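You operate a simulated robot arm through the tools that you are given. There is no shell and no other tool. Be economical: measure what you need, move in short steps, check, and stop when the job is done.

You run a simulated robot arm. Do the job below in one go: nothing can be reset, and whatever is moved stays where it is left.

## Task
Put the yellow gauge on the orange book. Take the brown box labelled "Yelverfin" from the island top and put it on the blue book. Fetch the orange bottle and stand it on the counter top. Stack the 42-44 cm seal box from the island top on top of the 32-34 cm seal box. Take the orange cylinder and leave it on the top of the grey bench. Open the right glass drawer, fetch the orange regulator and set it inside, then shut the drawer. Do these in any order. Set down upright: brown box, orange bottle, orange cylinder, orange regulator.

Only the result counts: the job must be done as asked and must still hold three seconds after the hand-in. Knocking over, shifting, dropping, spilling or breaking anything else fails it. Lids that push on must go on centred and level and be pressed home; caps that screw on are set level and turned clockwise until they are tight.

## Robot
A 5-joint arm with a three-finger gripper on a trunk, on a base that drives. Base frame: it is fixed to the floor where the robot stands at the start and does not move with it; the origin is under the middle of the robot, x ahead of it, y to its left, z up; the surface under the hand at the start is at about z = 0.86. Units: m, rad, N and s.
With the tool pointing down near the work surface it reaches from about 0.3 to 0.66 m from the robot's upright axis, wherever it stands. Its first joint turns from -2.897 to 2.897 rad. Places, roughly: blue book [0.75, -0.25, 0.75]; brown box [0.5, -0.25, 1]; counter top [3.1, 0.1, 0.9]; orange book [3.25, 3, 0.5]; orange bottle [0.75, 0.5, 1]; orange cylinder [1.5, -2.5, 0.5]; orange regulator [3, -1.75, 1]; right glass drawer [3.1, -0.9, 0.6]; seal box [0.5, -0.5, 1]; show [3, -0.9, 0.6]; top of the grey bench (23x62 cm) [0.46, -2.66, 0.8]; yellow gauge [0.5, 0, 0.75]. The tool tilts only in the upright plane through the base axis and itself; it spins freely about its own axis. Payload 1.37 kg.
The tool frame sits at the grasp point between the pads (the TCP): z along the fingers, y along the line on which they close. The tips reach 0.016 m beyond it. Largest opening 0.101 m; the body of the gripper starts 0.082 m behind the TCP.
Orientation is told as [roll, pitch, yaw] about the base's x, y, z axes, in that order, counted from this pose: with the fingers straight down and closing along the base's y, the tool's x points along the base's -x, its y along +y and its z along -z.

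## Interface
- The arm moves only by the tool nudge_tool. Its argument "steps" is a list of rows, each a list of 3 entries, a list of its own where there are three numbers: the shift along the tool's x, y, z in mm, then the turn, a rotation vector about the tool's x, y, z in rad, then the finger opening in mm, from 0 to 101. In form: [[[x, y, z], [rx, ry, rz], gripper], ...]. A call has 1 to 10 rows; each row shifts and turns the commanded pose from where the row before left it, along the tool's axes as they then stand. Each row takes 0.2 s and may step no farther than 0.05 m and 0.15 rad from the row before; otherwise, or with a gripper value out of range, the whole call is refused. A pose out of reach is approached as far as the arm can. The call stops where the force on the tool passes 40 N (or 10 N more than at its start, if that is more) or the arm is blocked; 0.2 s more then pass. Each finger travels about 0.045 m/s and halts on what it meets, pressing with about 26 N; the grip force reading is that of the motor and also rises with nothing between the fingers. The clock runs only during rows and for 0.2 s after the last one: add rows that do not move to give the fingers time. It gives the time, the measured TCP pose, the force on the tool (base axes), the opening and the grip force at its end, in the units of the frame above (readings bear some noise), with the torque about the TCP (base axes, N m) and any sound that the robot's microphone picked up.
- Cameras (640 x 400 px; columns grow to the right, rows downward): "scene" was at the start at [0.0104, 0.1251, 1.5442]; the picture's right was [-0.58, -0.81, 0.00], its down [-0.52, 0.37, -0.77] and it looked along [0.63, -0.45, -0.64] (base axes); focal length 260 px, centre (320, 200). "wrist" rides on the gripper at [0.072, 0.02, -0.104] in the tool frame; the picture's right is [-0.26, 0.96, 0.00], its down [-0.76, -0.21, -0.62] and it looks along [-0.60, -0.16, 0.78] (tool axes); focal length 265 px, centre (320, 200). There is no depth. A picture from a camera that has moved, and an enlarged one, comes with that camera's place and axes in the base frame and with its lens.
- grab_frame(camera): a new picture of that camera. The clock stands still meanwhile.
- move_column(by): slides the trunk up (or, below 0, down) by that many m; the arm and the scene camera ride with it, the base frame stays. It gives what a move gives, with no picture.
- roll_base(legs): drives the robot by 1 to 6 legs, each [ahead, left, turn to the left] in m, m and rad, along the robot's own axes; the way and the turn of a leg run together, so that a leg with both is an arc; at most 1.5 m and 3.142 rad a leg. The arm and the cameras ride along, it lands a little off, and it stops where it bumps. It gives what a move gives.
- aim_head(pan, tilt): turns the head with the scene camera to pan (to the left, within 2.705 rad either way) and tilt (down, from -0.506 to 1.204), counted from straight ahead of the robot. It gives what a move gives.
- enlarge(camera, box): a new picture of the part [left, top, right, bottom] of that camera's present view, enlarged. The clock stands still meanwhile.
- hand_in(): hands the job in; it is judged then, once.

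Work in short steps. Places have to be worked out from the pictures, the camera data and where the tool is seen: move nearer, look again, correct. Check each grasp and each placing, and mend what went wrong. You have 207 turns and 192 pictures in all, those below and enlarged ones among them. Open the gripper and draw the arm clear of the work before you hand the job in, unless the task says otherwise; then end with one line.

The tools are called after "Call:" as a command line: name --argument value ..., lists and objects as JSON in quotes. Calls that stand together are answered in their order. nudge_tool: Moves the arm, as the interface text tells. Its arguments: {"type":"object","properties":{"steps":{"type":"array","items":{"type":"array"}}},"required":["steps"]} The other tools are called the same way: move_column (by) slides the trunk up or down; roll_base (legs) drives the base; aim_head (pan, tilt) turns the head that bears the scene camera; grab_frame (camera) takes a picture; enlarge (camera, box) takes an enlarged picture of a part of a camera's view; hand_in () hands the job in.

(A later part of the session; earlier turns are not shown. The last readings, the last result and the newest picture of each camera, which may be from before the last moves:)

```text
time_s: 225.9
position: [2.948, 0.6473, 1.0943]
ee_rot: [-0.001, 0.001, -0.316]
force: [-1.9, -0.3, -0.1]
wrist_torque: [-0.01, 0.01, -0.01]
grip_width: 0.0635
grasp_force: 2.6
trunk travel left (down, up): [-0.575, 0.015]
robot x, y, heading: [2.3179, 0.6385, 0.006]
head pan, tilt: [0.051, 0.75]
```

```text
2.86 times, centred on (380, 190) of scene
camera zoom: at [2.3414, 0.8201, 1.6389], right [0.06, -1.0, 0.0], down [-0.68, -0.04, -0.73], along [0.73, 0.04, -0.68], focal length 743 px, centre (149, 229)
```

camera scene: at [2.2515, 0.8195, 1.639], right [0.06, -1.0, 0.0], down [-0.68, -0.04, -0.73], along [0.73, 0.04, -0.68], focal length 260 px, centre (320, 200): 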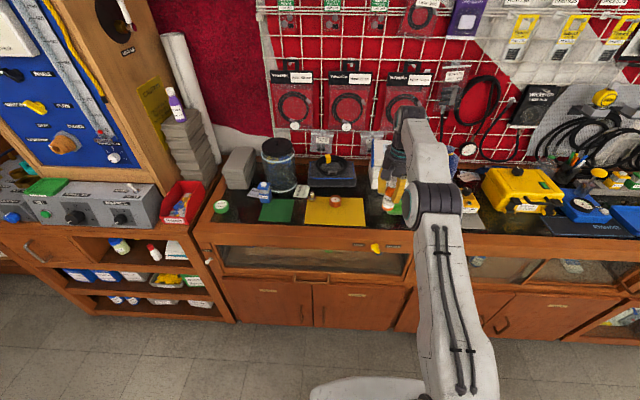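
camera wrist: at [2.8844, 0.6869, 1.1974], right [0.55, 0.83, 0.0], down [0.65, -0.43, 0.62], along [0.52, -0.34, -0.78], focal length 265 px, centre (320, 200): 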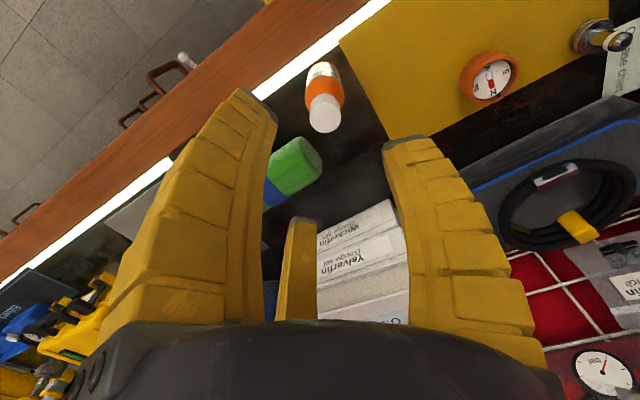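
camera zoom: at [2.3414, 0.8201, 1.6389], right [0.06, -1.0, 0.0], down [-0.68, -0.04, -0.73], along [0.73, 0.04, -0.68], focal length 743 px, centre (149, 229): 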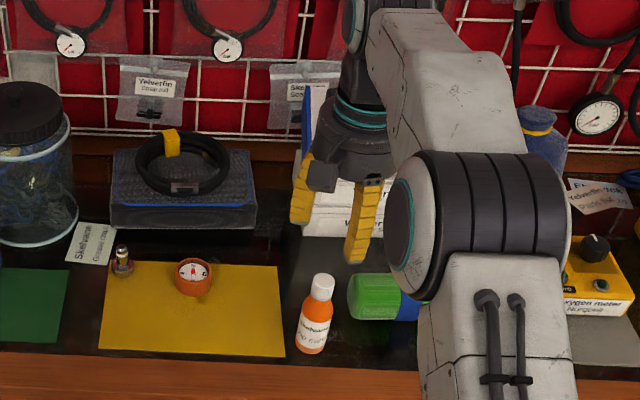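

Bottle stands well on the counter. Next: regulator and the right glass drawer. Back off and drive right to y≈−1.25.

Call:
roll_base --legs '[[-0.38, 0, 0], [0, -1.0, 0], [0, -0.9, 0]]'

Call:
aim_head --pan -0.05 --tilt 0.5

Call:
grab_frame --camera "scene"

```text
time_s: 237.4
position: [2.5678, -1.2628, 1.0932]
ee_rot: [-0.001, -0.002, -0.336]
force: [-0.3, -0.6, -0.2]
wrist_torque: [0.01, 0.03, -0.01]
grip_width: 0.0635
grasp_force: 2.1
trunk travel left (down, up): [-0.575, 0.015]
robot x, y, heading: [1.9397, -1.254, -0.013]
head pan, tilt: [0.051, 0.75]
```

```text
time_s: 238.2
position: [2.5685, -1.2619, 1.092]
ee_rot: [0.002, 0.0, -0.333]
force: [-0.1, 0.4, -0.4]
wrist_torque: [0.0, -0.03, 0.01]
grip_width: 0.0633
grasp_force: 2.9
trunk travel left (down, up): [-0.575, 0.015]
robot x, y, heading: [1.9404, -1.2549, -0.011]
head pan, tilt: [-0.051, 0.499]
```

```text
54 pictures are left
camera scene: at [1.9733, -1.0863, 1.6609], right [-0.06, -1.0, 0.0], down [-0.48, 0.03, -0.88], along [0.88, -0.05, -0.48], focal length 260 px, centre (320, 200)
```

scene: 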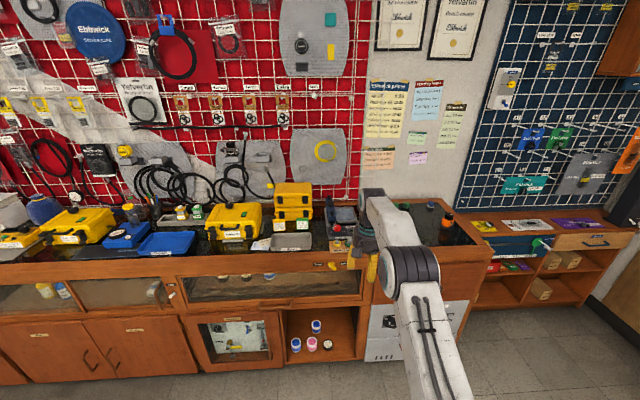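

The right glass drawer front is at y≈−0.9, z≈0.67; the orange regulator seems to be at pixel (447,222). Zoom in.

Call:
enlarge --camera "scene" --box '[390, 180, 500, 260]'

Call:
enlarge --camera "scene" --box '[150, 240, 390, 380]'

```text
5.00 times, centred on (445, 220) of scene
camera zoom: at [1.9733, -1.0863, 1.6609], right [-0.06, -1.0, 0.0], down [-0.48, 0.03, -0.88], along [0.88, -0.05, -0.48], focal length 1301 px, centre (-305, 100)
```

zoom: 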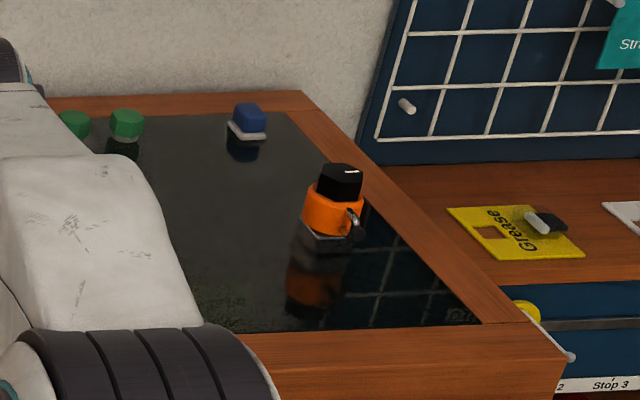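

```text
2.67 times, centred on (270, 310) of scene
camera zoom: at [1.9733, -1.0863, 1.6609], right [-0.06, -1.0, 0.0], down [-0.48, 0.03, -0.88], along [0.88, -0.05, -0.48], focal length 694 px, centre (453, -93)
```

zoom: 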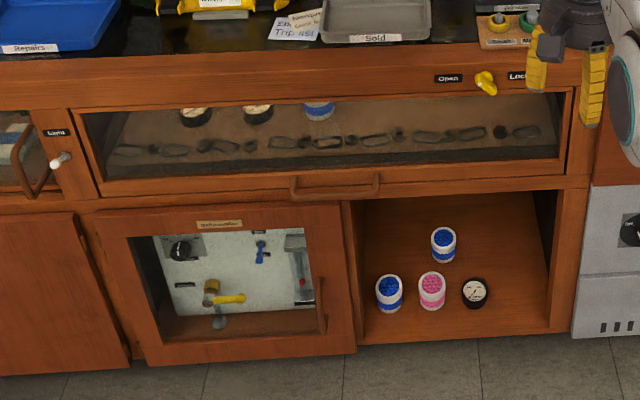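

Zoom on the yellow lock lever and drawer handle.

Call:
enlarge --camera "scene" --box '[300, 250, 360, 290]'

```text
10.00 times, centred on (330, 270) of scene
camera zoom: at [1.9733, -1.0863, 1.6609], right [-0.06, -1.0, 0.0], down [-0.48, 0.03, -0.88], along [0.88, -0.05, -0.48], focal length 2602 px, centre (220, -500)
```

zoom: 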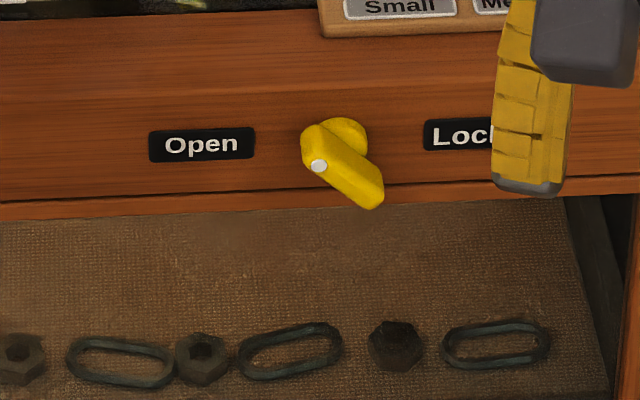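

I'll try grasping the drawer's bar handle (≈y −0.93, z 0.636) with the tool horizontal. First configure: spin −90°, lower the trunk, and tilt the tool to horizontal here in free space.

Call:
nudge_tool --steps '[[[0, 0, 0], [0, 0, 0.138], 101], [[0, 0, 0], [0, 0, 0.138], 101], [[0, 0, 0], [0, 0, 0.138], 101], [[0, 0, 0], [0, 0, 0.138], 101], [[0, 0, 0], [0, 0, 0.138], 101], [[0, 0, 0], [0, 0, 0.138], 101], [[0, 0, 0], [0, 0, 0.138], 101], [[0, 0, 0], [0, 0, 0.138], 101], [[0, 0, 0], [0, 0, 0.138], 101]]'

Call:
nudge_tool --steps '[[[0, 0, 0], [-0.145, 0, 0], 101], [[0, 0, 0], [-0.145, 0, 0], 101], [[0, 0, 0], [-0.145, 0, 0], 101], [[0, 0, 0], [-0.145, 0, 0], 101], [[0, 0, 0], [-0.145, 0, 0], 101], [[0, 0, 0], [-0.145, 0, 0], 101], [[0, 0, 0], [-0.145, 0, 0], 101], [[0, 0, 0], [-0.145, 0, 0], 101], [[0, 0, 0], [-0.145, 0, 0], 101], [[0, 0, 0], [-0.145, 0, 0], 101]]'

Call:
move_column --by -0.35

Call:
roll_base --legs '[[0.1, 0.32, 0.011]]'

Call:
grab_frame --camera "wrist"

Call:
grab_frame --camera "scene"

```text
time_s: 240.2
position: [2.5679, -1.262, 1.0931]
ee_rot: [0.001, 0.0, -1.578]
force: [0.0, 0.3, -0.3]
wrist_torque: [0.03, -0.01, 0.0]
grip_width: 0.1008
grasp_force: 0.0
trunk travel left (down, up): [-0.575, 0.015]
robot x, y, heading: [1.9403, -1.2578, -0.014]
head pan, tilt: [-0.051, 0.499]
```

```text
time_s: 242.4
position: [2.5687, -1.262, 1.0933]
ee_rot: [1.453, 0.0, -1.579]
force: [-0.7, -0.1, -0.7]
wrist_torque: [0.01, 0.0, 0.0]
grip_width: 0.1008
grasp_force: 0.0
trunk travel left (down, up): [-0.575, 0.015]
robot x, y, heading: [1.9438, -1.2558, -0.015]
head pan, tilt: [-0.051, 0.499]
```

```text
time_s: 245.8
position: [2.5673, -1.2616, 0.7432]
ee_rot: [1.452, 0.001, -1.58]
force: [0.1, -0.5, 0.6]
wrist_torque: [-0.02, 0.01, 0.02]
grip_width: 0.1003
grasp_force: 0.0
trunk travel left (down, up): [-0.225, 0.365]
robot x, y, heading: [1.941, -1.2539, -0.011]
head pan, tilt: [-0.051, 0.499]
```

```text
time_s: 248.0
position: [2.6705, -0.9367, 0.7434]
ee_rot: [1.453, 0.001, -1.572]
force: [0.1, -0.7, -0.2]
wrist_torque: [0.02, 0.01, 0.01]
grip_width: 0.1004
grasp_force: 0.0
trunk travel left (down, up): [-0.225, 0.365]
robot x, y, heading: [2.0409, -0.9381, -0.002]
head pan, tilt: [-0.051, 0.499]
```

```text
50 pictures are left
camera wrist: at [2.5682, -0.8661, 0.7748], right [0.11, -0.26, 0.96], down [-0.64, -0.76, -0.13], along [0.76, -0.6, -0.26], focal length 265 px, centre (320, 200)
```

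wrist: 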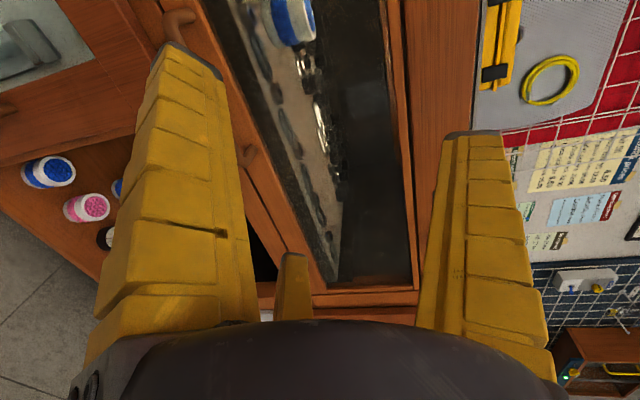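

```text
49 pictures are left
camera scene: at [2.0738, -0.7663, 1.3109], right [-0.05, -1.0, 0.0], down [-0.48, 0.03, -0.88], along [0.88, -0.05, -0.48], focal length 260 px, centre (320, 200)
```

scene: 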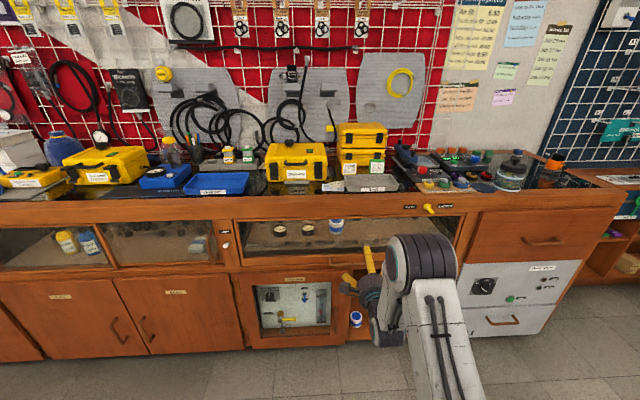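

Handle found at ≈(2.80, y −0.85…−1.0, z 0.636). Lower the hand to its height, then drive ahead in steps.

Call:
nudge_tool --steps '[[[0, -36, 4], [-0.05, 0, 0], 101], [[0, -36, 2], [-0.06, 0, 0], 101], [[0, -35, 1], [0, 0, 0], 101]]'

Call:
roll_base --legs '[[0.085, 0.01, 0]]'

Call:
grab_frame --camera "wrist"

Call:
enlarge --camera "scene" --box '[230, 190, 480, 340]'

```text
time_s: 248.8
position: [2.6705, -0.9387, 0.6355]
ee_rot: [1.562, 0.0, -1.573]
force: [-0.8, -0.1, -0.3]
wrist_torque: [0.0, 0.02, 0.01]
grip_width: 0.1007
grasp_force: 0.2
trunk travel left (down, up): [-0.225, 0.365]
robot x, y, heading: [2.0415, -0.9376, -0.003]
head pan, tilt: [-0.051, 0.499]
```

```text
time_s: 249.9
position: [2.7543, -0.9286, 0.6362]
ee_rot: [1.561, -0.001, -1.576]
force: [0.5, 0.0, -0.6]
wrist_torque: [0.01, 0.0, 0.01]
grip_width: 0.1005
grasp_force: 0.0
trunk travel left (down, up): [-0.225, 0.365]
robot x, y, heading: [2.1224, -0.9257, -0.005]
head pan, tilt: [-0.051, 0.499]
```

```text
48 pictures are left
camera wrist: at [2.6496, -0.8578, 0.6566], right [0.01, -0.26, 0.96], down [-0.62, -0.75, -0.2], along [0.78, -0.6, -0.17], focal length 265 px, centre (320, 200)
```

wrist: 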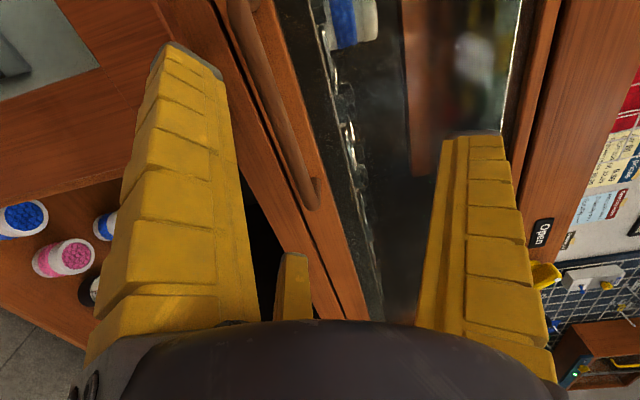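

```text
2.56 times, centred on (355, 265) of scene
camera zoom: at [2.1575, -0.7567, 1.3109], right [-0.06, -1.0, 0.0], down [-0.48, 0.03, -0.88], along [0.88, -0.05, -0.48], focal length 666 px, centre (230, 34)
```

zoom: 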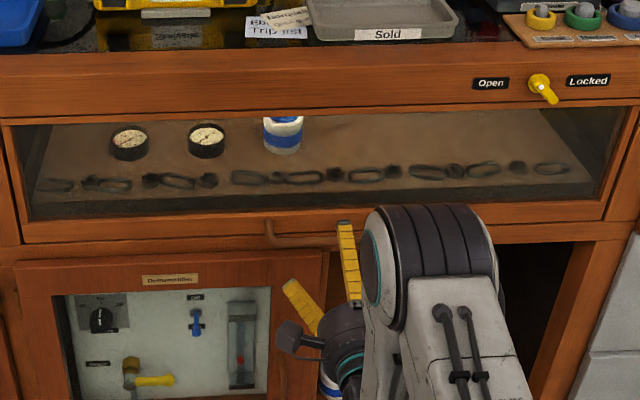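

Triangulating, the bar is at x≈2.837, z≈0.613. Lower 22 mm and advance 75 mm, then close.

Call:
nudge_tool --steps '[[[0, -22, 0], [0, 0, 0], 101]]'

Call:
roll_base --legs '[[0.075, 0, 0]]'

Call:
grab_frame --camera "wrist"

```text
time_s: 250.3
position: [2.7542, -0.9284, 0.6141]
ee_rot: [1.562, -0.002, -1.576]
force: [-0.2, -0.4, 0.9]
wrist_torque: [0.02, -0.02, 0.0]
grip_width: 0.1007
grasp_force: 0.1
trunk travel left (down, up): [-0.225, 0.365]
robot x, y, heading: [2.1301, -0.9258, -0.01]
head pan, tilt: [-0.051, 0.499]
```

```text
time_s: 251.3
position: [2.8283, -0.9291, 0.6144]
ee_rot: [1.563, 0.0, -1.572]
force: [0.0, 0.2, -0.3]
wrist_torque: [0.0, -0.04, 0.05]
grip_width: 0.1006
grasp_force: 0.1
trunk travel left (down, up): [-0.225, 0.365]
robot x, y, heading: [2.1999, -0.925, -0.002]
head pan, tilt: [-0.051, 0.499]
```

```text
46 pictures are left
camera wrist: at [2.7241, -0.8577, 0.6346], right [0.01, -0.26, 0.96], down [-0.62, -0.75, -0.2], along [0.78, -0.6, -0.17], focal length 265 px, centre (320, 200)
```

wrist: 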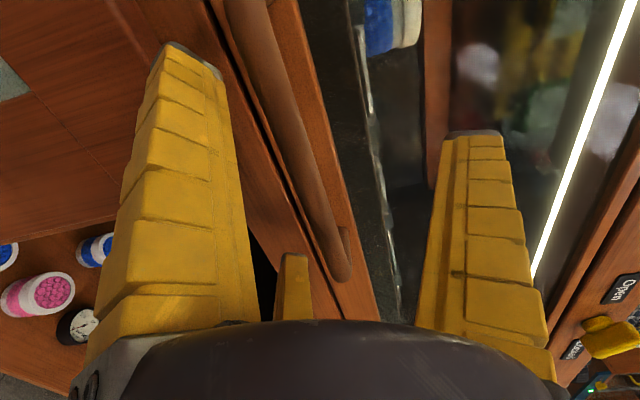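

The bar lies between the fingers. Close on it.

Call:
nudge_tool --steps '[[[0, -4, 4], [0, 0, 0], 70], [[0, 0, 0], [0, 0, 0], 40], [[0, 0, 0], [0, 0, 0], 10], [[0, 0, 0], [0, 0, 0], 5], [[0, 0, 0], [0, 0, 0], 5], [[0, 0, 0], [0, 0, 0], 5], [[0, 0, 0], [0, 0, 0], 5]]'

Call:
grab_frame --camera "wrist"

```text
time_s: 252.9
position: [2.833, -0.9283, 0.6068]
ee_rot: [1.553, -0.002, -1.575]
force: [-0.4, -2.5, -16.6]
wrist_torque: [-0.02, -0.14, 0.0]
grip_width: 0.018
grasp_force: 9.6
trunk travel left (down, up): [-0.225, 0.365]
robot x, y, heading: [2.1967, -0.9263, -0.002]
head pan, tilt: [-0.051, 0.499]
```

```text
45 pictures are left
camera wrist: at [2.7281, -0.858, 0.6283], right [0.02, -0.26, 0.96], down [-0.63, -0.75, -0.2], along [0.78, -0.6, -0.18], focal length 265 px, centre (320, 200)
```

wrist: 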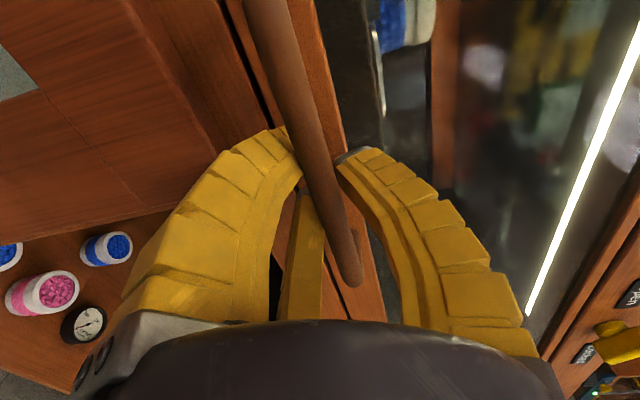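

Bar gripped. Pull back 6 cm by driving.

Call:
roll_base --legs '[[-0.06, 0, 0]]'

Call:
grab_frame --camera "wrist"

```text
time_s: 253.9
position: [2.7729, -0.929, 0.6067]
ee_rot: [1.552, -0.001, -1.574]
force: [0.6, -4.7, -22.0]
wrist_torque: [0.02, -0.18, 0.01]
grip_width: 0.0177
grasp_force: 9.3
trunk travel left (down, up): [-0.225, 0.365]
robot x, y, heading: [2.137, -0.9245, -0.006]
head pan, tilt: [-0.051, 0.499]
```

```text
44 pictures are left
camera wrist: at [2.6685, -0.8578, 0.6285], right [0.02, -0.26, 0.96], down [-0.63, -0.75, -0.2], along [0.78, -0.6, -0.18], focal length 265 px, centre (320, 200)
```

wrist: 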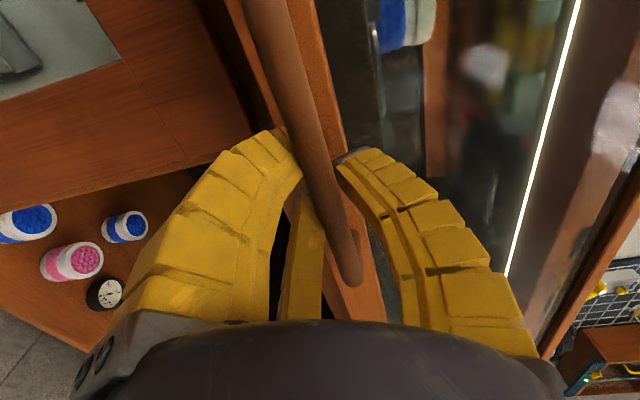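

The drawer slides out (unlocked). Pull another 0.24 m.

Call:
roll_base --legs '[[-0.24, 0, 0]]'

Call:
aim_head --pan 0.0 --tilt 0.6

Call:
grab_frame --camera "scene"

```text
time_s: 255.7
position: [2.5289, -0.9294, 0.6059]
ee_rot: [1.547, 0.002, -1.577]
force: [2.0, 2.1, -17.5]
wrist_torque: [0.02, -0.07, 0.04]
grip_width: 0.0165
grasp_force: 8.1
trunk travel left (down, up): [-0.225, 0.365]
robot x, y, heading: [1.8982, -0.9257, -0.005]
head pan, tilt: [-0.051, 0.499]
```

```text
time_s: 256.4
position: [2.5291, -0.929, 0.6049]
ee_rot: [1.547, 0.0, -1.577]
force: [5.7, 0.6, -8.5]
wrist_torque: [0.0, -0.06, -0.01]
grip_width: 0.015
grasp_force: 7.5
trunk travel left (down, up): [-0.225, 0.365]
robot x, y, heading: [1.8978, -0.9255, -0.005]
head pan, tilt: [0.0, 0.6]
```

```text
43 pictures are left
camera scene: at [1.9282, -0.7511, 1.3018], right [-0.01, -1.0, 0.0], down [-0.57, 0.0, -0.82], along [0.82, -0.01, -0.57], focal length 260 px, centre (320, 200)
```

scene: 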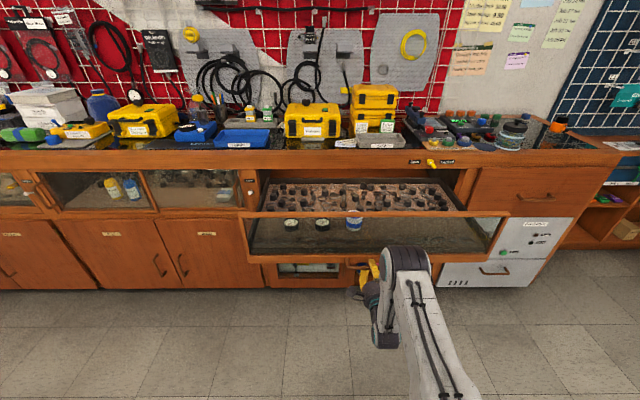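

The drawer is open ~0.3 m. Release the handle, back off, and inspect the interior.

Call:
nudge_tool --steps '[[[0, 0, 0], [0, 0, 0], 40], [[0, 0, 0], [0, 0, 0], 80], [[0, 0, 0], [0, 0, 0], 101], [[0, 0, 0], [0, 0, 0], 101], [[0, 0, 0], [0, 0, 0], 101]]'

Call:
roll_base --legs '[[-0.2, 0, 0]]'

Call:
move_column --by 0.36

Call:
enlarge --camera "scene" --box '[200, 150, 520, 330]'

```text
time_s: 257.6
position: [2.5286, -0.9283, 0.6063]
ee_rot: [1.549, 0.001, -1.576]
force: [-0.3, -0.3, 1.2]
wrist_torque: [-0.02, -0.02, 0.01]
grip_width: 0.1008
grasp_force: 0.1
trunk travel left (down, up): [-0.225, 0.365]
robot x, y, heading: [1.898, -0.9236, -0.002]
head pan, tilt: [0.0, 0.6]
```

```text
time_s: 259.2
position: [2.3295, -0.9306, 0.6072]
ee_rot: [1.549, 0.001, -1.582]
force: [0.8, -0.4, -0.6]
wrist_torque: [-0.02, 0.03, 0.01]
grip_width: 0.1004
grasp_force: 0.1
trunk travel left (down, up): [-0.225, 0.365]
robot x, y, heading: [1.6977, -0.9232, -0.014]
head pan, tilt: [0.0, 0.6]
```

```text
time_s: 262.7
position: [2.3291, -0.9302, 0.9675]
ee_rot: [1.548, 0.0, -1.581]
force: [-0.5, -0.4, -0.4]
wrist_torque: [0.01, 0.02, 0.0]
grip_width: 0.1006
grasp_force: 0.0
trunk travel left (down, up): [-0.585, 0.005]
robot x, y, heading: [1.6979, -0.9229, -0.012]
head pan, tilt: [0.0, 0.6]
```

```text
2.00 times, centred on (360, 240) of scene
camera zoom: at [1.728, -0.7495, 1.6618], right [-0.01, -1.0, 0.0], down [-0.56, 0.01, -0.83], along [0.82, -0.01, -0.56], focal length 520 px, centre (240, 120)
```

zoom: 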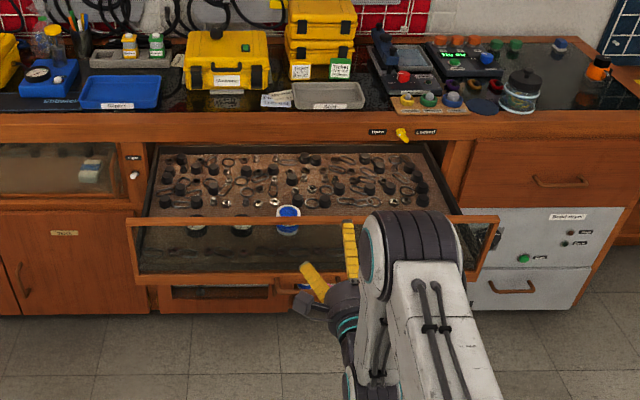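

Front-right of the drawer looks free. Now fetch the regulator at ≈(3.07,−1.83): tool back to vertical, raise, and drive over.

Call:
nudge_tool --steps '[[[0, 40, 0], [0.14, 0, 0], 101], [[0, 40, 0], [0.14, 0, 0], 101], [[0, 40, 0], [0.14, 0, 0], 101], [[0, 0, 0], [0.14, 0, 0], 101], [[0, 0, 0], [0.14, 0, 0], 101], [[0, 0, 0], [0.14, 0, 0], 101], [[0, 0, 0], [0.14, 0, 0], 101], [[0, 0, 0], [0.14, 0, 0], 101], [[0, 0, 0], [0.14, 0, 0], 101], [[0, 0, 0], [0.14, 0, 0], 101]]'

Call:
nudge_tool --steps '[[[0, 0, -20], [0.143, 0, 0], 101], [[0, 0, 0], [0, 0, 0], 101]]'

Call:
roll_base --legs '[[0, -0.9, 0.01], [0.6, 0, 0]]'

Call:
grab_frame --camera "wrist"

Call:
aim_head --pan -0.1 --tilt 0.75

Call:
grab_frame --camera "scene"

```text
time_s: 264.9
position: [2.3487, -0.9311, 1.0839]
ee_rot: [0.148, 0.0, -1.58]
force: [0.6, -0.1, -0.4]
wrist_torque: [0.01, 0.04, -0.01]
grip_width: 0.1007
grasp_force: 0.0
trunk travel left (down, up): [-0.585, 0.005]
robot x, y, heading: [1.6959, -0.9239, -0.013]
head pan, tilt: [0.0, 0.6]
```

```text
time_s: 265.5
position: [2.3442, -0.9297, 1.103]
ee_rot: [0.018, 0.001, -1.58]
force: [0.5, 0.0, 0.5]
wrist_torque: [0.0, -0.02, 0.02]
grip_width: 0.1007
grasp_force: 0.1
trunk travel left (down, up): [-0.585, 0.005]
robot x, y, heading: [1.6965, -0.9223, -0.007]
head pan, tilt: [0.0, 0.6]
```

```text
time_s: 273.2
position: [2.9446, -1.8091, 1.102]
ee_rot: [0.017, 0.001, -1.562]
force: [0.3, 0.4, 0.8]
wrist_torque: [0.01, 0.04, -0.02]
grip_width: 0.1007
grasp_force: 0.2
trunk travel left (down, up): [-0.585, 0.005]
robot x, y, heading: [2.2924, -1.8144, 0.014]
head pan, tilt: [0.0, 0.6]
```

```text
41 pictures are left
camera wrist: at [2.9612, -1.7384, 1.2072], right [0.97, -0.26, 0.02], down [-0.21, -0.76, 0.62], along [-0.14, -0.6, -0.79], focal length 265 px, centre (320, 200)
```

wrist: 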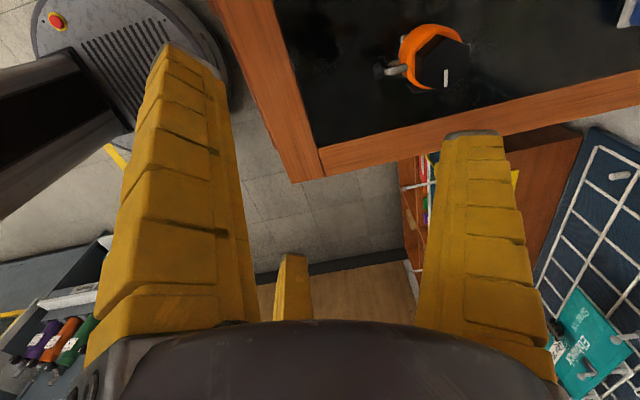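

```text
time_s: 273.9
position: [2.9448, -1.8097, 1.1025]
ee_rot: [0.017, -0.001, -1.563]
force: [0.0, 0.5, -0.7]
wrist_torque: [0.01, -0.01, 0.0]
grip_width: 0.1006
grasp_force: 0.0
trunk travel left (down, up): [-0.585, 0.005]
robot x, y, heading: [2.297, -1.8178, 0.01]
head pan, tilt: [-0.099, 0.75]
```

```text
40 pictures are left
camera scene: at [2.3173, -1.6488, 1.649], right [-0.09, -1.0, 0.0], down [-0.68, 0.06, -0.73], along [0.73, -0.07, -0.68], focal length 260 px, centre (320, 200)
```

scene: 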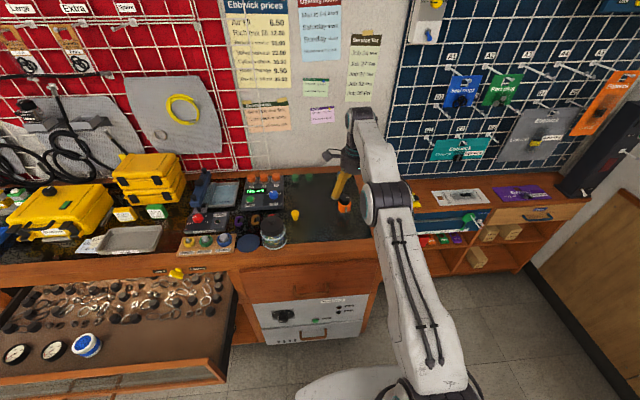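

Clear view: the drawer's front-right floor is free. The regulator is at (3.053,−1.812), its stub points −x, which falls between two fingers. Drive ahead 0.11 m and check.

Call:
roll_base --legs '[[0.108, 0, 0]]'

Call:
nudge_tool --steps '[[[0, 0, 30], [0.017, 0, 0], 101], [[0, 0, 30], [0, 0, 0], 101]]'

Call:
grab_frame --camera "wrist"

```text
time_s: 275.1
position: [3.0518, -1.808, 1.1021]
ee_rot: [0.017, 0.0, -1.561]
force: [-0.2, -0.6, 0.2]
wrist_torque: [0.01, 0.05, 0.01]
grip_width: 0.1005
grasp_force: 0.1
trunk travel left (down, up): [-0.585, 0.005]
robot x, y, heading: [2.4003, -1.8136, 0.009]
head pan, tilt: [-0.099, 0.75]
```

```text
time_s: 275.7
position: [3.0511, -1.8093, 1.0433]
ee_rot: [0.0, 0.0, -1.562]
force: [-0.1, 0.3, -0.2]
wrist_torque: [0.02, -0.02, 0.01]
grip_width: 0.1007
grasp_force: 0.0
trunk travel left (down, up): [-0.585, 0.005]
robot x, y, heading: [2.4019, -1.8183, 0.012]
head pan, tilt: [-0.099, 0.75]
```

```text
39 pictures are left
camera wrist: at [3.0688, -1.738, 1.1477], right [0.97, -0.26, 0.0], down [-0.2, -0.76, 0.62], along [-0.16, -0.6, -0.78], focal length 265 px, centre (320, 200)
```

wrist: 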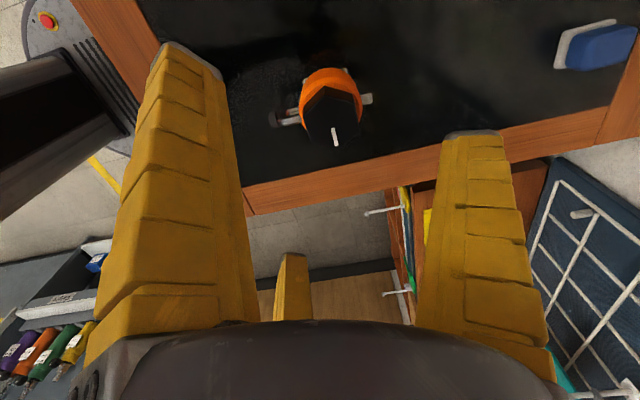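

Stubs on both ±x sides; rotate the hand 30° so fingers avoid them, centre (+6 mm) and descend to TCP 0.915.

Call:
nudge_tool --steps '[[[0, 6, 0], [0, 0, -0.13], 101], [[0, 0, 0], [0, 0, -0.13], 101], [[0, 0, 0], [0, 0, -0.13], 101], [[0, 0, 0], [0, 0, -0.13], 101], [[0, 0, 40], [0, 0, 0], 101], [[0, 0, 45], [0, 0, 0], 101], [[0, 0, 40], [0, 0, 0], 101]]'

Call:
grab_frame --camera "wrist"

```text
time_s: 277.3
position: [3.0584, -1.8064, 0.9167]
ee_rot: [0.001, -0.002, -1.041]
force: [0.9, 0.3, -0.8]
wrist_torque: [0.0, 0.03, 0.02]
grip_width: 0.1006
grasp_force: 0.1
trunk travel left (down, up): [-0.585, 0.005]
robot x, y, heading: [2.3995, -1.8155, 0.014]
head pan, tilt: [-0.099, 0.75]
```

```text
38 pictures are left
camera wrist: at [3.0385, -1.7357, 1.0212], right [0.97, 0.26, 0.0], down [0.2, -0.76, 0.62], along [0.16, -0.6, -0.78], focal length 265 px, centre (320, 200)
```

wrist: 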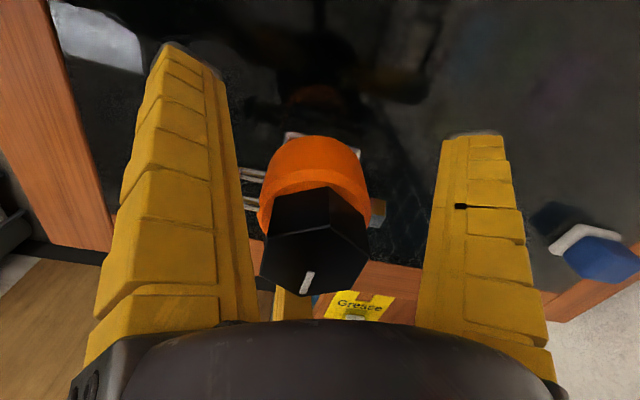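

Regulator is between the fingers. Close and lift 50 mm.

Call:
nudge_tool --steps '[[[0, 0, 0], [0, 0, 0], 75], [[0, 0, 0], [0, 0, 0], 50], [[0, 0, 0], [0, 0, 0], 35], [[0, 0, 0], [0, 0, 0], 35], [[0, 0, 0], [0, 0, 0], 35], [[0, 0, -20], [0, 0, 0], 35], [[0, 0, -40], [0, 0, 0], 35]]'

Call:
grab_frame --camera "wrist"

```text
time_s: 278.9
position: [3.0568, -1.8074, 0.9761]
ee_rot: [0.001, 0.0, -1.039]
force: [-0.7, -0.9, -5.4]
wrist_torque: [0.01, -0.04, -0.01]
grip_width: 0.0496
grasp_force: 26.1
trunk travel left (down, up): [-0.585, 0.005]
robot x, y, heading: [2.4016, -1.8145, 0.012]
head pan, tilt: [-0.099, 0.75]
```

```text
37 pictures are left
camera wrist: at [3.0371, -1.7366, 1.0794], right [0.97, 0.26, 0.0], down [0.2, -0.76, 0.62], along [0.16, -0.6, -0.78], focal length 265 px, centre (320, 200)
```

wrist: 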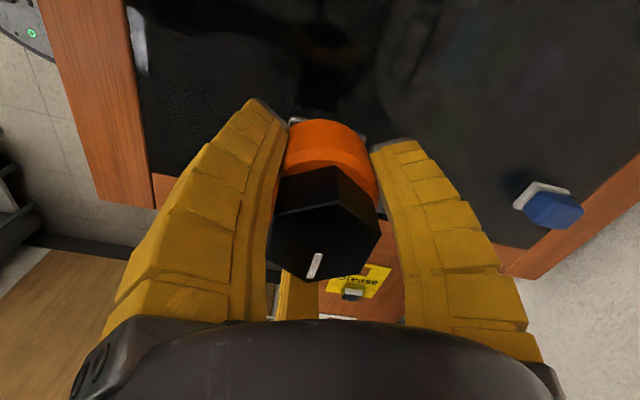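

Lifted (0.5 kg). Raise, back off, then drive left so the hand is over the free front-right part of the drawer (≈(2.66,−1.15)).

Call:
nudge_tool --steps '[[[0, 0, -40], [0, 0, 0], 35], [[0, 0, -40], [0, 0, 0], 35], [[0, 0, -30], [0, 0, 0], 35]]'

Call:
roll_base --legs '[[-0.395, 0, -0.01], [0, 0.66, 0]]'

Call:
grab_frame --camera "wrist"

Call:
aim_head --pan -0.15 --tilt 0.85

Call:
grab_frame --camera "scene"

```text
time_s: 279.7
position: [3.0506, -1.8103, 1.0852]
ee_rot: [-0.001, -0.001, -1.043]
force: [0.6, -1.0, -5.0]
wrist_torque: [-0.01, -0.03, 0.0]
grip_width: 0.0497
grasp_force: 25.8
out of reach, approached as far as the arm can: row 3
trunk travel left (down, up): [-0.585, 0.005]
robot x, y, heading: [2.3995, -1.8169, 0.009]
head pan, tilt: [-0.099, 0.75]
```

```text
time_s: 285.3
position: [2.6577, -1.1703, 1.0859]
ee_rot: [-0.001, 0.001, -1.047]
force: [0.6, -0.1, -5.0]
wrist_torque: [0.0, -0.02, -0.01]
grip_width: 0.0496
grasp_force: 25.6
trunk travel left (down, up): [-0.585, 0.005]
robot x, y, heading: [2.0044, -1.1683, 0.004]
head pan, tilt: [-0.099, 0.75]
```

```text
36 pictures are left
camera wrist: at [2.6383, -1.0992, 1.189], right [0.97, 0.25, 0.0], down [0.2, -0.76, 0.62], along [0.16, -0.6, -0.78], focal length 265 px, centre (320, 200)
```

wrist: 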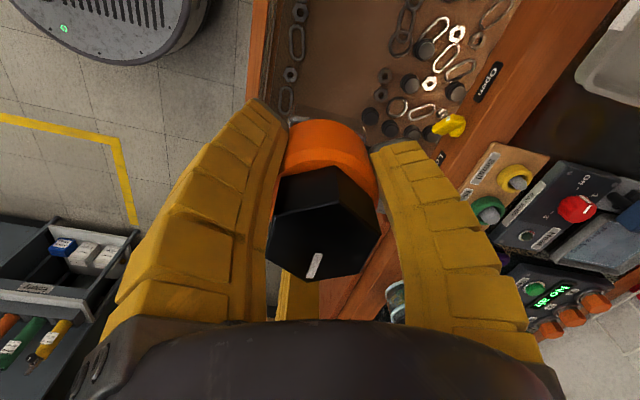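

```text
time_s: 286.0
position: [2.6577, -1.1708, 1.0831]
ee_rot: [0.001, 0.0, -1.05]
force: [0.3, 0.4, -5.3]
wrist_torque: [0.05, -0.03, 0.04]
grip_width: 0.0492
grasp_force: 26.1
trunk travel left (down, up): [-0.585, 0.005]
robot x, y, heading: [2.0122, -1.1737, 0.0]
head pan, tilt: [-0.15, 0.85]
```

```text
35 pictures are left
camera scene: at [2.0261, -1.0085, 1.6409], right [-0.15, -0.99, 0.0], down [-0.74, 0.11, -0.66], along [0.65, -0.1, -0.75], focal length 260 px, centre (320, 200)
```

scene: 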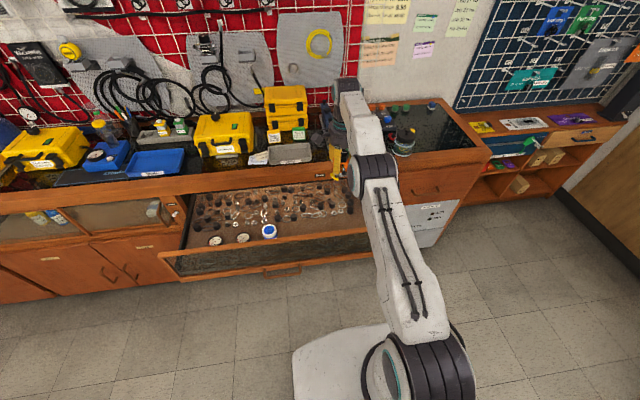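

A free band lies at x≈2.65–2.77. Shift 4.5 cm forward and lower into the drawer.

Call:
nudge_tool --steps '[[[-22, 39, 0], [0, 0, 0], 35], [[0, 0, 45], [0, 0, 0], 35], [[0, 0, 45], [0, 0, 0], 35], [[0, 0, 45], [0, 0, 0], 35], [[0, 0, 45], [0, 0, 0], 35], [[0, 0, 45], [0, 0, 0], 35]]'

Call:
grab_frame --camera "wrist"

Call:
enlarge --camera "scene" --box '[230, 120, 430, 290]'

```text
time_s: 287.4
position: [2.6573, -1.1696, 0.8525]
ee_rot: [0.001, -0.001, -1.048]
force: [0.1, 0.2, -4.4]
wrist_torque: [-0.01, 0.02, -0.04]
grip_width: 0.0497
grasp_force: 25.3
out of reach, approached as far as the arm can: row 1
trunk travel left (down, up): [-0.585, 0.005]
robot x, y, heading: [2.0055, -1.1713, 0.001]
head pan, tilt: [-0.15, 0.85]
```

```text
34 pictures are left
camera wrist: at [2.6381, -1.0987, 0.9566], right [0.97, 0.25, 0.0], down [0.2, -0.76, 0.62], along [0.16, -0.6, -0.78], focal length 265 px, centre (320, 200)
```

wrist: 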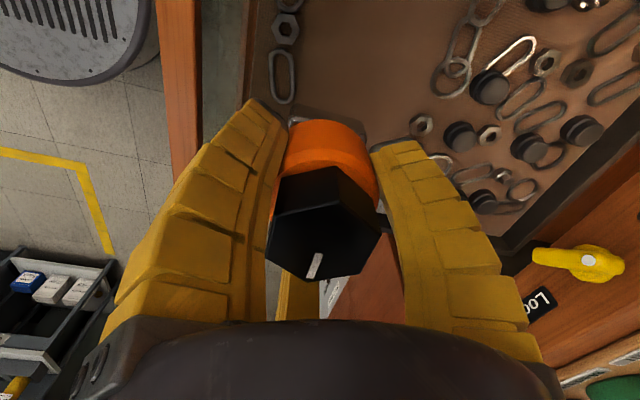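

```text
2.35 times, centred on (330, 205) of scene
camera zoom: at [2.0268, -1.0085, 1.641], right [-0.15, -0.99, 0.0], down [-0.74, 0.11, -0.66], along [0.65, -0.1, -0.75], focal length 612 px, centre (296, 188)
```

zoom: 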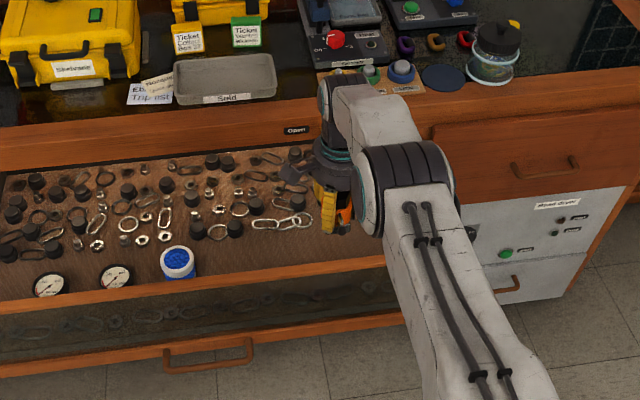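

Arm reach limits the shift; drive the base 4.5 cm ahead instead.

Call:
roll_base --legs '[[0.045, 0, 0]]'

Call:
nudge_tool --steps '[[[0, 0, 40], [0, 0, 0], 35], [[0, 0, 30], [0, 0, 0], 35]]'

Call:
grab_frame --camera "wrist"

```text
time_s: 288.3
position: [2.7017, -1.1688, 0.8519]
ee_rot: [0.0, 0.001, -1.049]
force: [-0.4, 0.2, -5.7]
wrist_torque: [0.0, 0.02, 0.02]
grip_width: 0.0494
grasp_force: 25.9
trunk travel left (down, up): [-0.585, 0.005]
robot x, y, heading: [2.0513, -1.1755, 0.004]
head pan, tilt: [-0.15, 0.85]
```

```text
time_s: 288.9
position: [2.6937, -1.1715, 0.7844]
ee_rot: [-0.002, 0.001, -1.049]
force: [1.1, 0.1, -5.0]
wrist_torque: [-0.01, -0.01, 0.0]
grip_width: 0.0492
grasp_force: 26.4
out of reach, approached as far as the arm can: row 2
trunk travel left (down, up): [-0.585, 0.005]
robot x, y, heading: [2.0521, -1.172, -0.0]
head pan, tilt: [-0.15, 0.85]
```

```text
32 pictures are left
camera wrist: at [2.6737, -1.1, 0.8883], right [0.97, 0.25, 0.0], down [0.2, -0.76, 0.62], along [0.16, -0.6, -0.78], focal length 265 px, centre (320, 200)
```

wrist: 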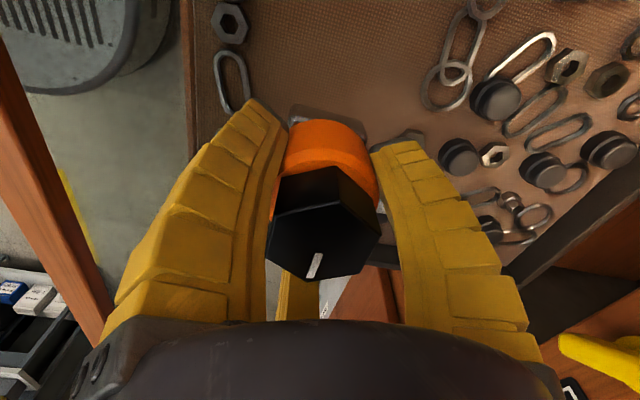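

Positioned in the free band (2.64–2.755). Lower with the trunk.

Call:
move_column --by -0.04

Call:
move_column --by -0.01

```text
time_s: 289.7
position: [2.6926, -1.1709, 0.7433]
ee_rot: [-0.001, 0.0, -1.05]
force: [0.0, -0.1, -5.1]
wrist_torque: [0.02, -0.02, 0.01]
grip_width: 0.0494
grasp_force: 26.3
trunk travel left (down, up): [-0.545, 0.045]
robot x, y, heading: [2.0504, -1.1751, 0.003]
head pan, tilt: [-0.15, 0.85]
```

```text
time_s: 290.3
position: [2.693, -1.1713, 0.7337]
ee_rot: [0.001, -0.001, -1.049]
force: [0.7, -0.1, -4.2]
wrist_torque: [0.0, -0.05, -0.02]
grip_width: 0.0496
grasp_force: 25.7
trunk travel left (down, up): [-0.535, 0.055]
robot x, y, heading: [2.0522, -1.1684, 0.003]
head pan, tilt: [-0.15, 0.85]
```

Call:
move_column --by -0.008

Call:
move_column --by -0.006

Call:
move_column --by -0.006

Call:
grab_frame --camera "wrist"

```text
time_s: 290.9
position: [2.6928, -1.1699, 0.7266]
ee_rot: [0.0, 0.0, -1.047]
force: [0.1, -0.5, -4.8]
wrist_torque: [0.0, -0.02, 0.01]
grip_width: 0.0494
grasp_force: 25.8
trunk travel left (down, up): [-0.527, 0.063]
robot x, y, heading: [2.0551, -1.17, 0.0]
head pan, tilt: [-0.15, 0.85]
```

```text
time_s: 291.4
position: [2.6922, -1.1714, 0.7189]
ee_rot: [0.0, 0.001, -1.049]
force: [0.1, 0.0, -5.4]
wrist_torque: [-0.03, -0.01, 0.0]
grip_width: 0.0495
grasp_force: 26.0
trunk travel left (down, up): [-0.521, 0.069]
robot x, y, heading: [2.0512, -1.1698, 0.002]
head pan, tilt: [-0.15, 0.85]
```

```text
time_s: 292.0
position: [2.6925, -1.1716, 0.7136]
ee_rot: [0.0, 0.0, -1.05]
force: [0.3, 0.7, -5.3]
wrist_torque: [0.04, -0.03, -0.01]
grip_width: 0.0496
grasp_force: 26.2
trunk travel left (down, up): [-0.515, 0.075]
robot x, y, heading: [2.0523, -1.1683, -0.002]
head pan, tilt: [-0.15, 0.85]
```

```text
31 pictures are left
camera wrist: at [2.6737, -1.0999, 0.8182], right [0.97, 0.25, 0.0], down [0.2, -0.76, 0.62], along [0.16, -0.6, -0.78], focal length 265 px, centre (320, 200)
```

wrist: 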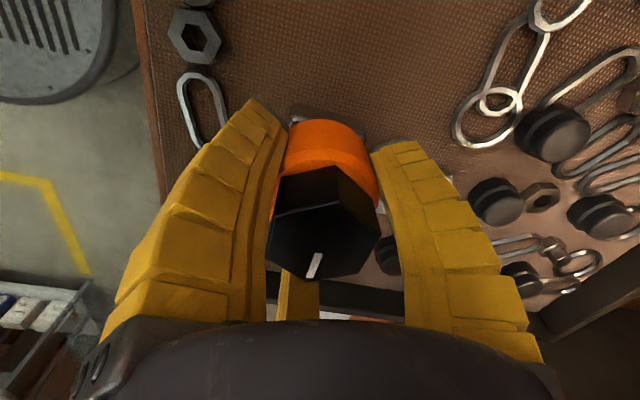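

Call:
move_column --by -0.008

Call:
move_column --by -0.007

Call:
move_column --by -0.006

```text
time_s: 292.6
position: [2.6932, -1.1705, 0.7057]
ee_rot: [0.0, -0.001, -1.049]
force: [0.2, 0.2, -5.1]
wrist_torque: [0.02, -0.04, -0.02]
grip_width: 0.0494
grasp_force: 26.1
trunk travel left (down, up): [-0.507, 0.083]
robot x, y, heading: [2.0505, -1.1715, -0.001]
head pan, tilt: [-0.15, 0.85]
```

```text
time_s: 293.1
position: [2.693, -1.1708, 0.7001]
ee_rot: [-0.001, 0.0, -1.049]
force: [1.1, -0.2, -6.0]
wrist_torque: [-0.02, -0.05, 0.0]
grip_width: 0.0496
grasp_force: 26.2
trunk travel left (down, up): [-0.5, 0.09]
robot x, y, heading: [2.052, -1.1724, 0.004]
head pan, tilt: [-0.15, 0.85]
```

```text
time_s: 293.7
position: [2.6935, -1.1708, 0.6935]
ee_rot: [0.001, -0.001, -1.049]
force: [-0.8, 0.6, 2.0]
wrist_torque: [0.17, 0.09, 0.01]
grip_width: 0.0494
grasp_force: 26.0
trunk travel left (down, up): [-0.494, 0.096]
robot x, y, heading: [2.0548, -1.1689, 0.002]
head pan, tilt: [-0.15, 0.85]
```

Touched down (floor ≈0.648). Press 1 mm, open, and rise.

Call:
nudge_tool --steps '[[[0, 0, 1], [0, 0, 0], 35], [[0, 0, 0], [0, 0, 0], 60], [[0, 0, 0], [0, 0, 0], 80], [[0, 0, 0], [0, 0, 0], 85], [[0, 0, 0], [0, 0, 0], 85], [[0, 0, -30], [0, 0, 0], 85], [[0, 0, -40], [0, 0, 0], 85], [[0, 0, -45], [0, 0, 0], 85]]'

Call:
move_column --by 0.08

Call:
nudge_tool --steps '[[[0, 0, -45], [0, 0, 0], 85], [[0, 0, -45], [0, 0, 0], 85], [[0, 0, -45], [0, 0, 0], 85]]'

Call:
grab_frame --camera "wrist"

```text
time_s: 295.5
position: [2.6932, -1.1719, 0.8063]
ee_rot: [-0.001, 0.0, -1.05]
force: [0.2, 0.0, 0.1]
wrist_torque: [0.01, 0.01, 0.0]
grip_width: 0.0868
grasp_force: 1.2
trunk travel left (down, up): [-0.494, 0.096]
robot x, y, heading: [2.051, -1.171, 0.003]
head pan, tilt: [-0.15, 0.85]
```

```text
time_s: 296.6
position: [2.6946, -1.1716, 0.8843]
ee_rot: [-0.001, 0.0, -1.048]
force: [0.6, 0.5, -0.3]
wrist_torque: [0.01, 0.04, -0.01]
grip_width: 0.087
grasp_force: 1.4
trunk travel left (down, up): [-0.574, 0.016]
robot x, y, heading: [2.0488, -1.1706, 0.002]
head pan, tilt: [-0.15, 0.85]
```

```text
time_s: 297.4
position: [2.6917, -1.1708, 1.0211]
ee_rot: [0.0, -0.001, -1.049]
force: [-0.9, -0.4, -0.8]
wrist_torque: [0.04, 0.0, 0.01]
grip_width: 0.0868
grasp_force: 1.5
trunk travel left (down, up): [-0.574, 0.016]
robot x, y, heading: [2.0514, -1.1677, 0.001]
head pan, tilt: [-0.15, 0.85]
```

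```text
30 pictures are left
camera wrist: at [2.6739, -1.1003, 1.1259], right [0.97, 0.25, 0.0], down [0.2, -0.76, 0.62], along [0.16, -0.6, -0.78], focal length 265 px, centre (320, 200)
```

wrist: 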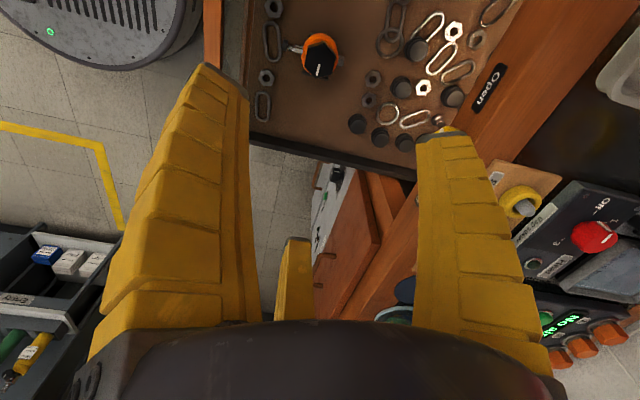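

Regulator stands upright in the drawer. Back off, set the tool horizontal again and line up with the handle (y −0.93, z 0.607) to push it shut.

Call:
roll_base --legs '[[-0.4, 0, 0], [0, 0.245, 0]]'

Call:
nudge_tool --steps '[[[0, 0, 0], [0, 0, 0.13], 101], [[0, 0, 0], [0, 0, 0.13], 101], [[0, 0, 0], [0, 0, 0.13], 101], [[0, 0, 0], [0, 0, 0.135], 101], [[0, 0, 0], [-0.145, 0, 0], 101], [[0, 0, 0], [-0.145, 0, 0], 101], [[0, 0, 0], [-0.145, 0, 0], 101], [[0, 0, 0], [-0.145, 0, 0], 101], [[0, 0, 0], [-0.145, 0, 0], 101], [[0, 0, 0], [-0.145, 0, 0], 101]]'

Call:
nudge_tool --steps '[[[0, 0, 0], [-0.145, 0, 0], 101], [[0, 0, 0], [-0.145, 0, 0], 101], [[0, 0, 0], [-0.145, 0, 0], 101], [[0, 0, 0], [-0.145, 0, 0], 101], [[0, 0, 0], [-0.11, 0, 0], 101], [[0, 0, 0], [0, 0, 0], 101]]'

Call:
move_column --by -0.4

```text
time_s: 301.4
position: [2.2872, -0.9256, 1.0205]
ee_rot: [0.0, -0.002, -1.046]
force: [0.0, 1.0, -0.8]
wrist_torque: [-0.03, 0.0, 0.01]
grip_width: 0.0868
grasp_force: 1.2
trunk travel left (down, up): [-0.574, 0.016]
robot x, y, heading: [1.6448, -0.9275, 0.005]
head pan, tilt: [-0.15, 0.85]
```

```text
time_s: 303.6
position: [2.2878, -0.9274, 1.0218]
ee_rot: [0.871, 0.001, -1.57]
force: [-0.5, 0.5, 0.3]
wrist_torque: [-0.01, 0.02, 0.02]
grip_width: 0.1005
grasp_force: 0.0
trunk travel left (down, up): [-0.574, 0.016]
robot x, y, heading: [1.6428, -0.9291, 0.004]
head pan, tilt: [-0.15, 0.85]
```

```text
time_s: 304.9
position: [2.2861, -0.9262, 1.0202]
ee_rot: [1.561, 0.0, -1.568]
force: [-0.1, 0.4, -0.3]
wrist_torque: [-0.02, -0.02, 0.02]
grip_width: 0.1005
grasp_force: 0.1
trunk travel left (down, up): [-0.574, 0.016]
robot x, y, heading: [1.644, -0.9283, 0.007]
head pan, tilt: [-0.15, 0.85]
```

```text
time_s: 308.8
position: [2.2862, -0.9264, 0.6202]
ee_rot: [1.56, -0.002, -1.57]
force: [0.1, -0.4, -0.1]
wrist_torque: [-0.02, 0.01, 0.0]
grip_width: 0.1007
grasp_force: 0.1
trunk travel left (down, up): [-0.174, 0.416]
robot x, y, heading: [1.6457, -0.9279, 0.004]
head pan, tilt: [-0.15, 0.85]
```

Lower 11 mm, drive to the handle (TCP x≈2.522), and grip it.

Call:
nudge_tool --steps '[[[0, -11, 0], [0, 0, 0], 101]]'

Call:
roll_base --legs '[[0.238, 0, 0]]'

Call:
nudge_tool --steps '[[[0, 0, 0], [0, 0, 0], 70], [[0, 0, 0], [0, 0, 0], 40], [[0, 0, 0], [0, 0, 0], 10], [[0, 0, 0], [0, 0, 0], 5], [[0, 0, 0], [0, 0, 0], 5], [[0, 0, 0], [0, 0, 0], 5]]'

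Call:
grab_frame --camera "wrist"

```text
time_s: 309.2
position: [2.2875, -0.9262, 0.6106]
ee_rot: [1.563, -0.001, -1.569]
force: [-0.1, 0.0, 0.0]
wrist_torque: [-0.02, 0.01, 0.03]
grip_width: 0.1007
grasp_force: 0.1
trunk travel left (down, up): [-0.174, 0.416]
robot x, y, heading: [1.6466, -0.9285, 0.008]
head pan, tilt: [-0.15, 0.85]
```

```text
time_s: 310.9
position: [2.5268, -0.9262, 0.61]
ee_rot: [1.56, 0.0, -1.569]
force: [0.2, 0.3, 0.0]
wrist_torque: [0.01, -0.01, 0.0]
grip_width: 0.1005
grasp_force: 0.0
trunk travel left (down, up): [-0.174, 0.416]
robot x, y, heading: [1.8859, -0.9267, 0.002]
head pan, tilt: [-0.15, 0.85]
```

```text
time_s: 312.4
position: [2.527, -0.9259, 0.606]
ee_rot: [1.55, 0.0, -1.57]
force: [0.9, 0.2, -15.3]
wrist_torque: [0.0, -0.04, 0.0]
grip_width: 0.0181
grasp_force: 10.4
trunk travel left (down, up): [-0.174, 0.416]
robot x, y, heading: [1.8843, -0.9307, 0.006]
head pan, tilt: [-0.15, 0.85]
```

```text
29 pictures are left
camera wrist: at [2.4221, -0.8551, 0.6275], right [0.02, -0.26, 0.96], down [-0.62, -0.76, -0.19], along [0.78, -0.6, -0.18], focal length 265 px, centre (320, 200)
```

wrist: 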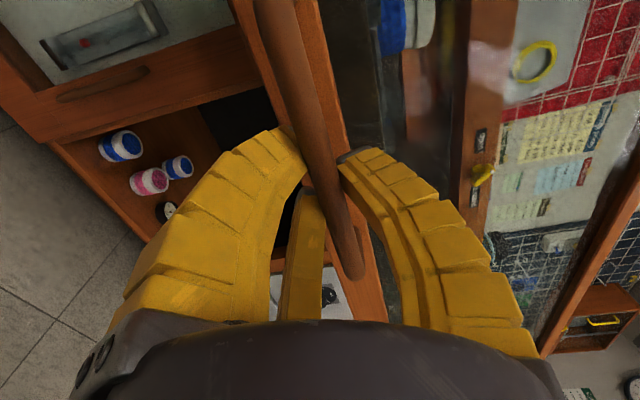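

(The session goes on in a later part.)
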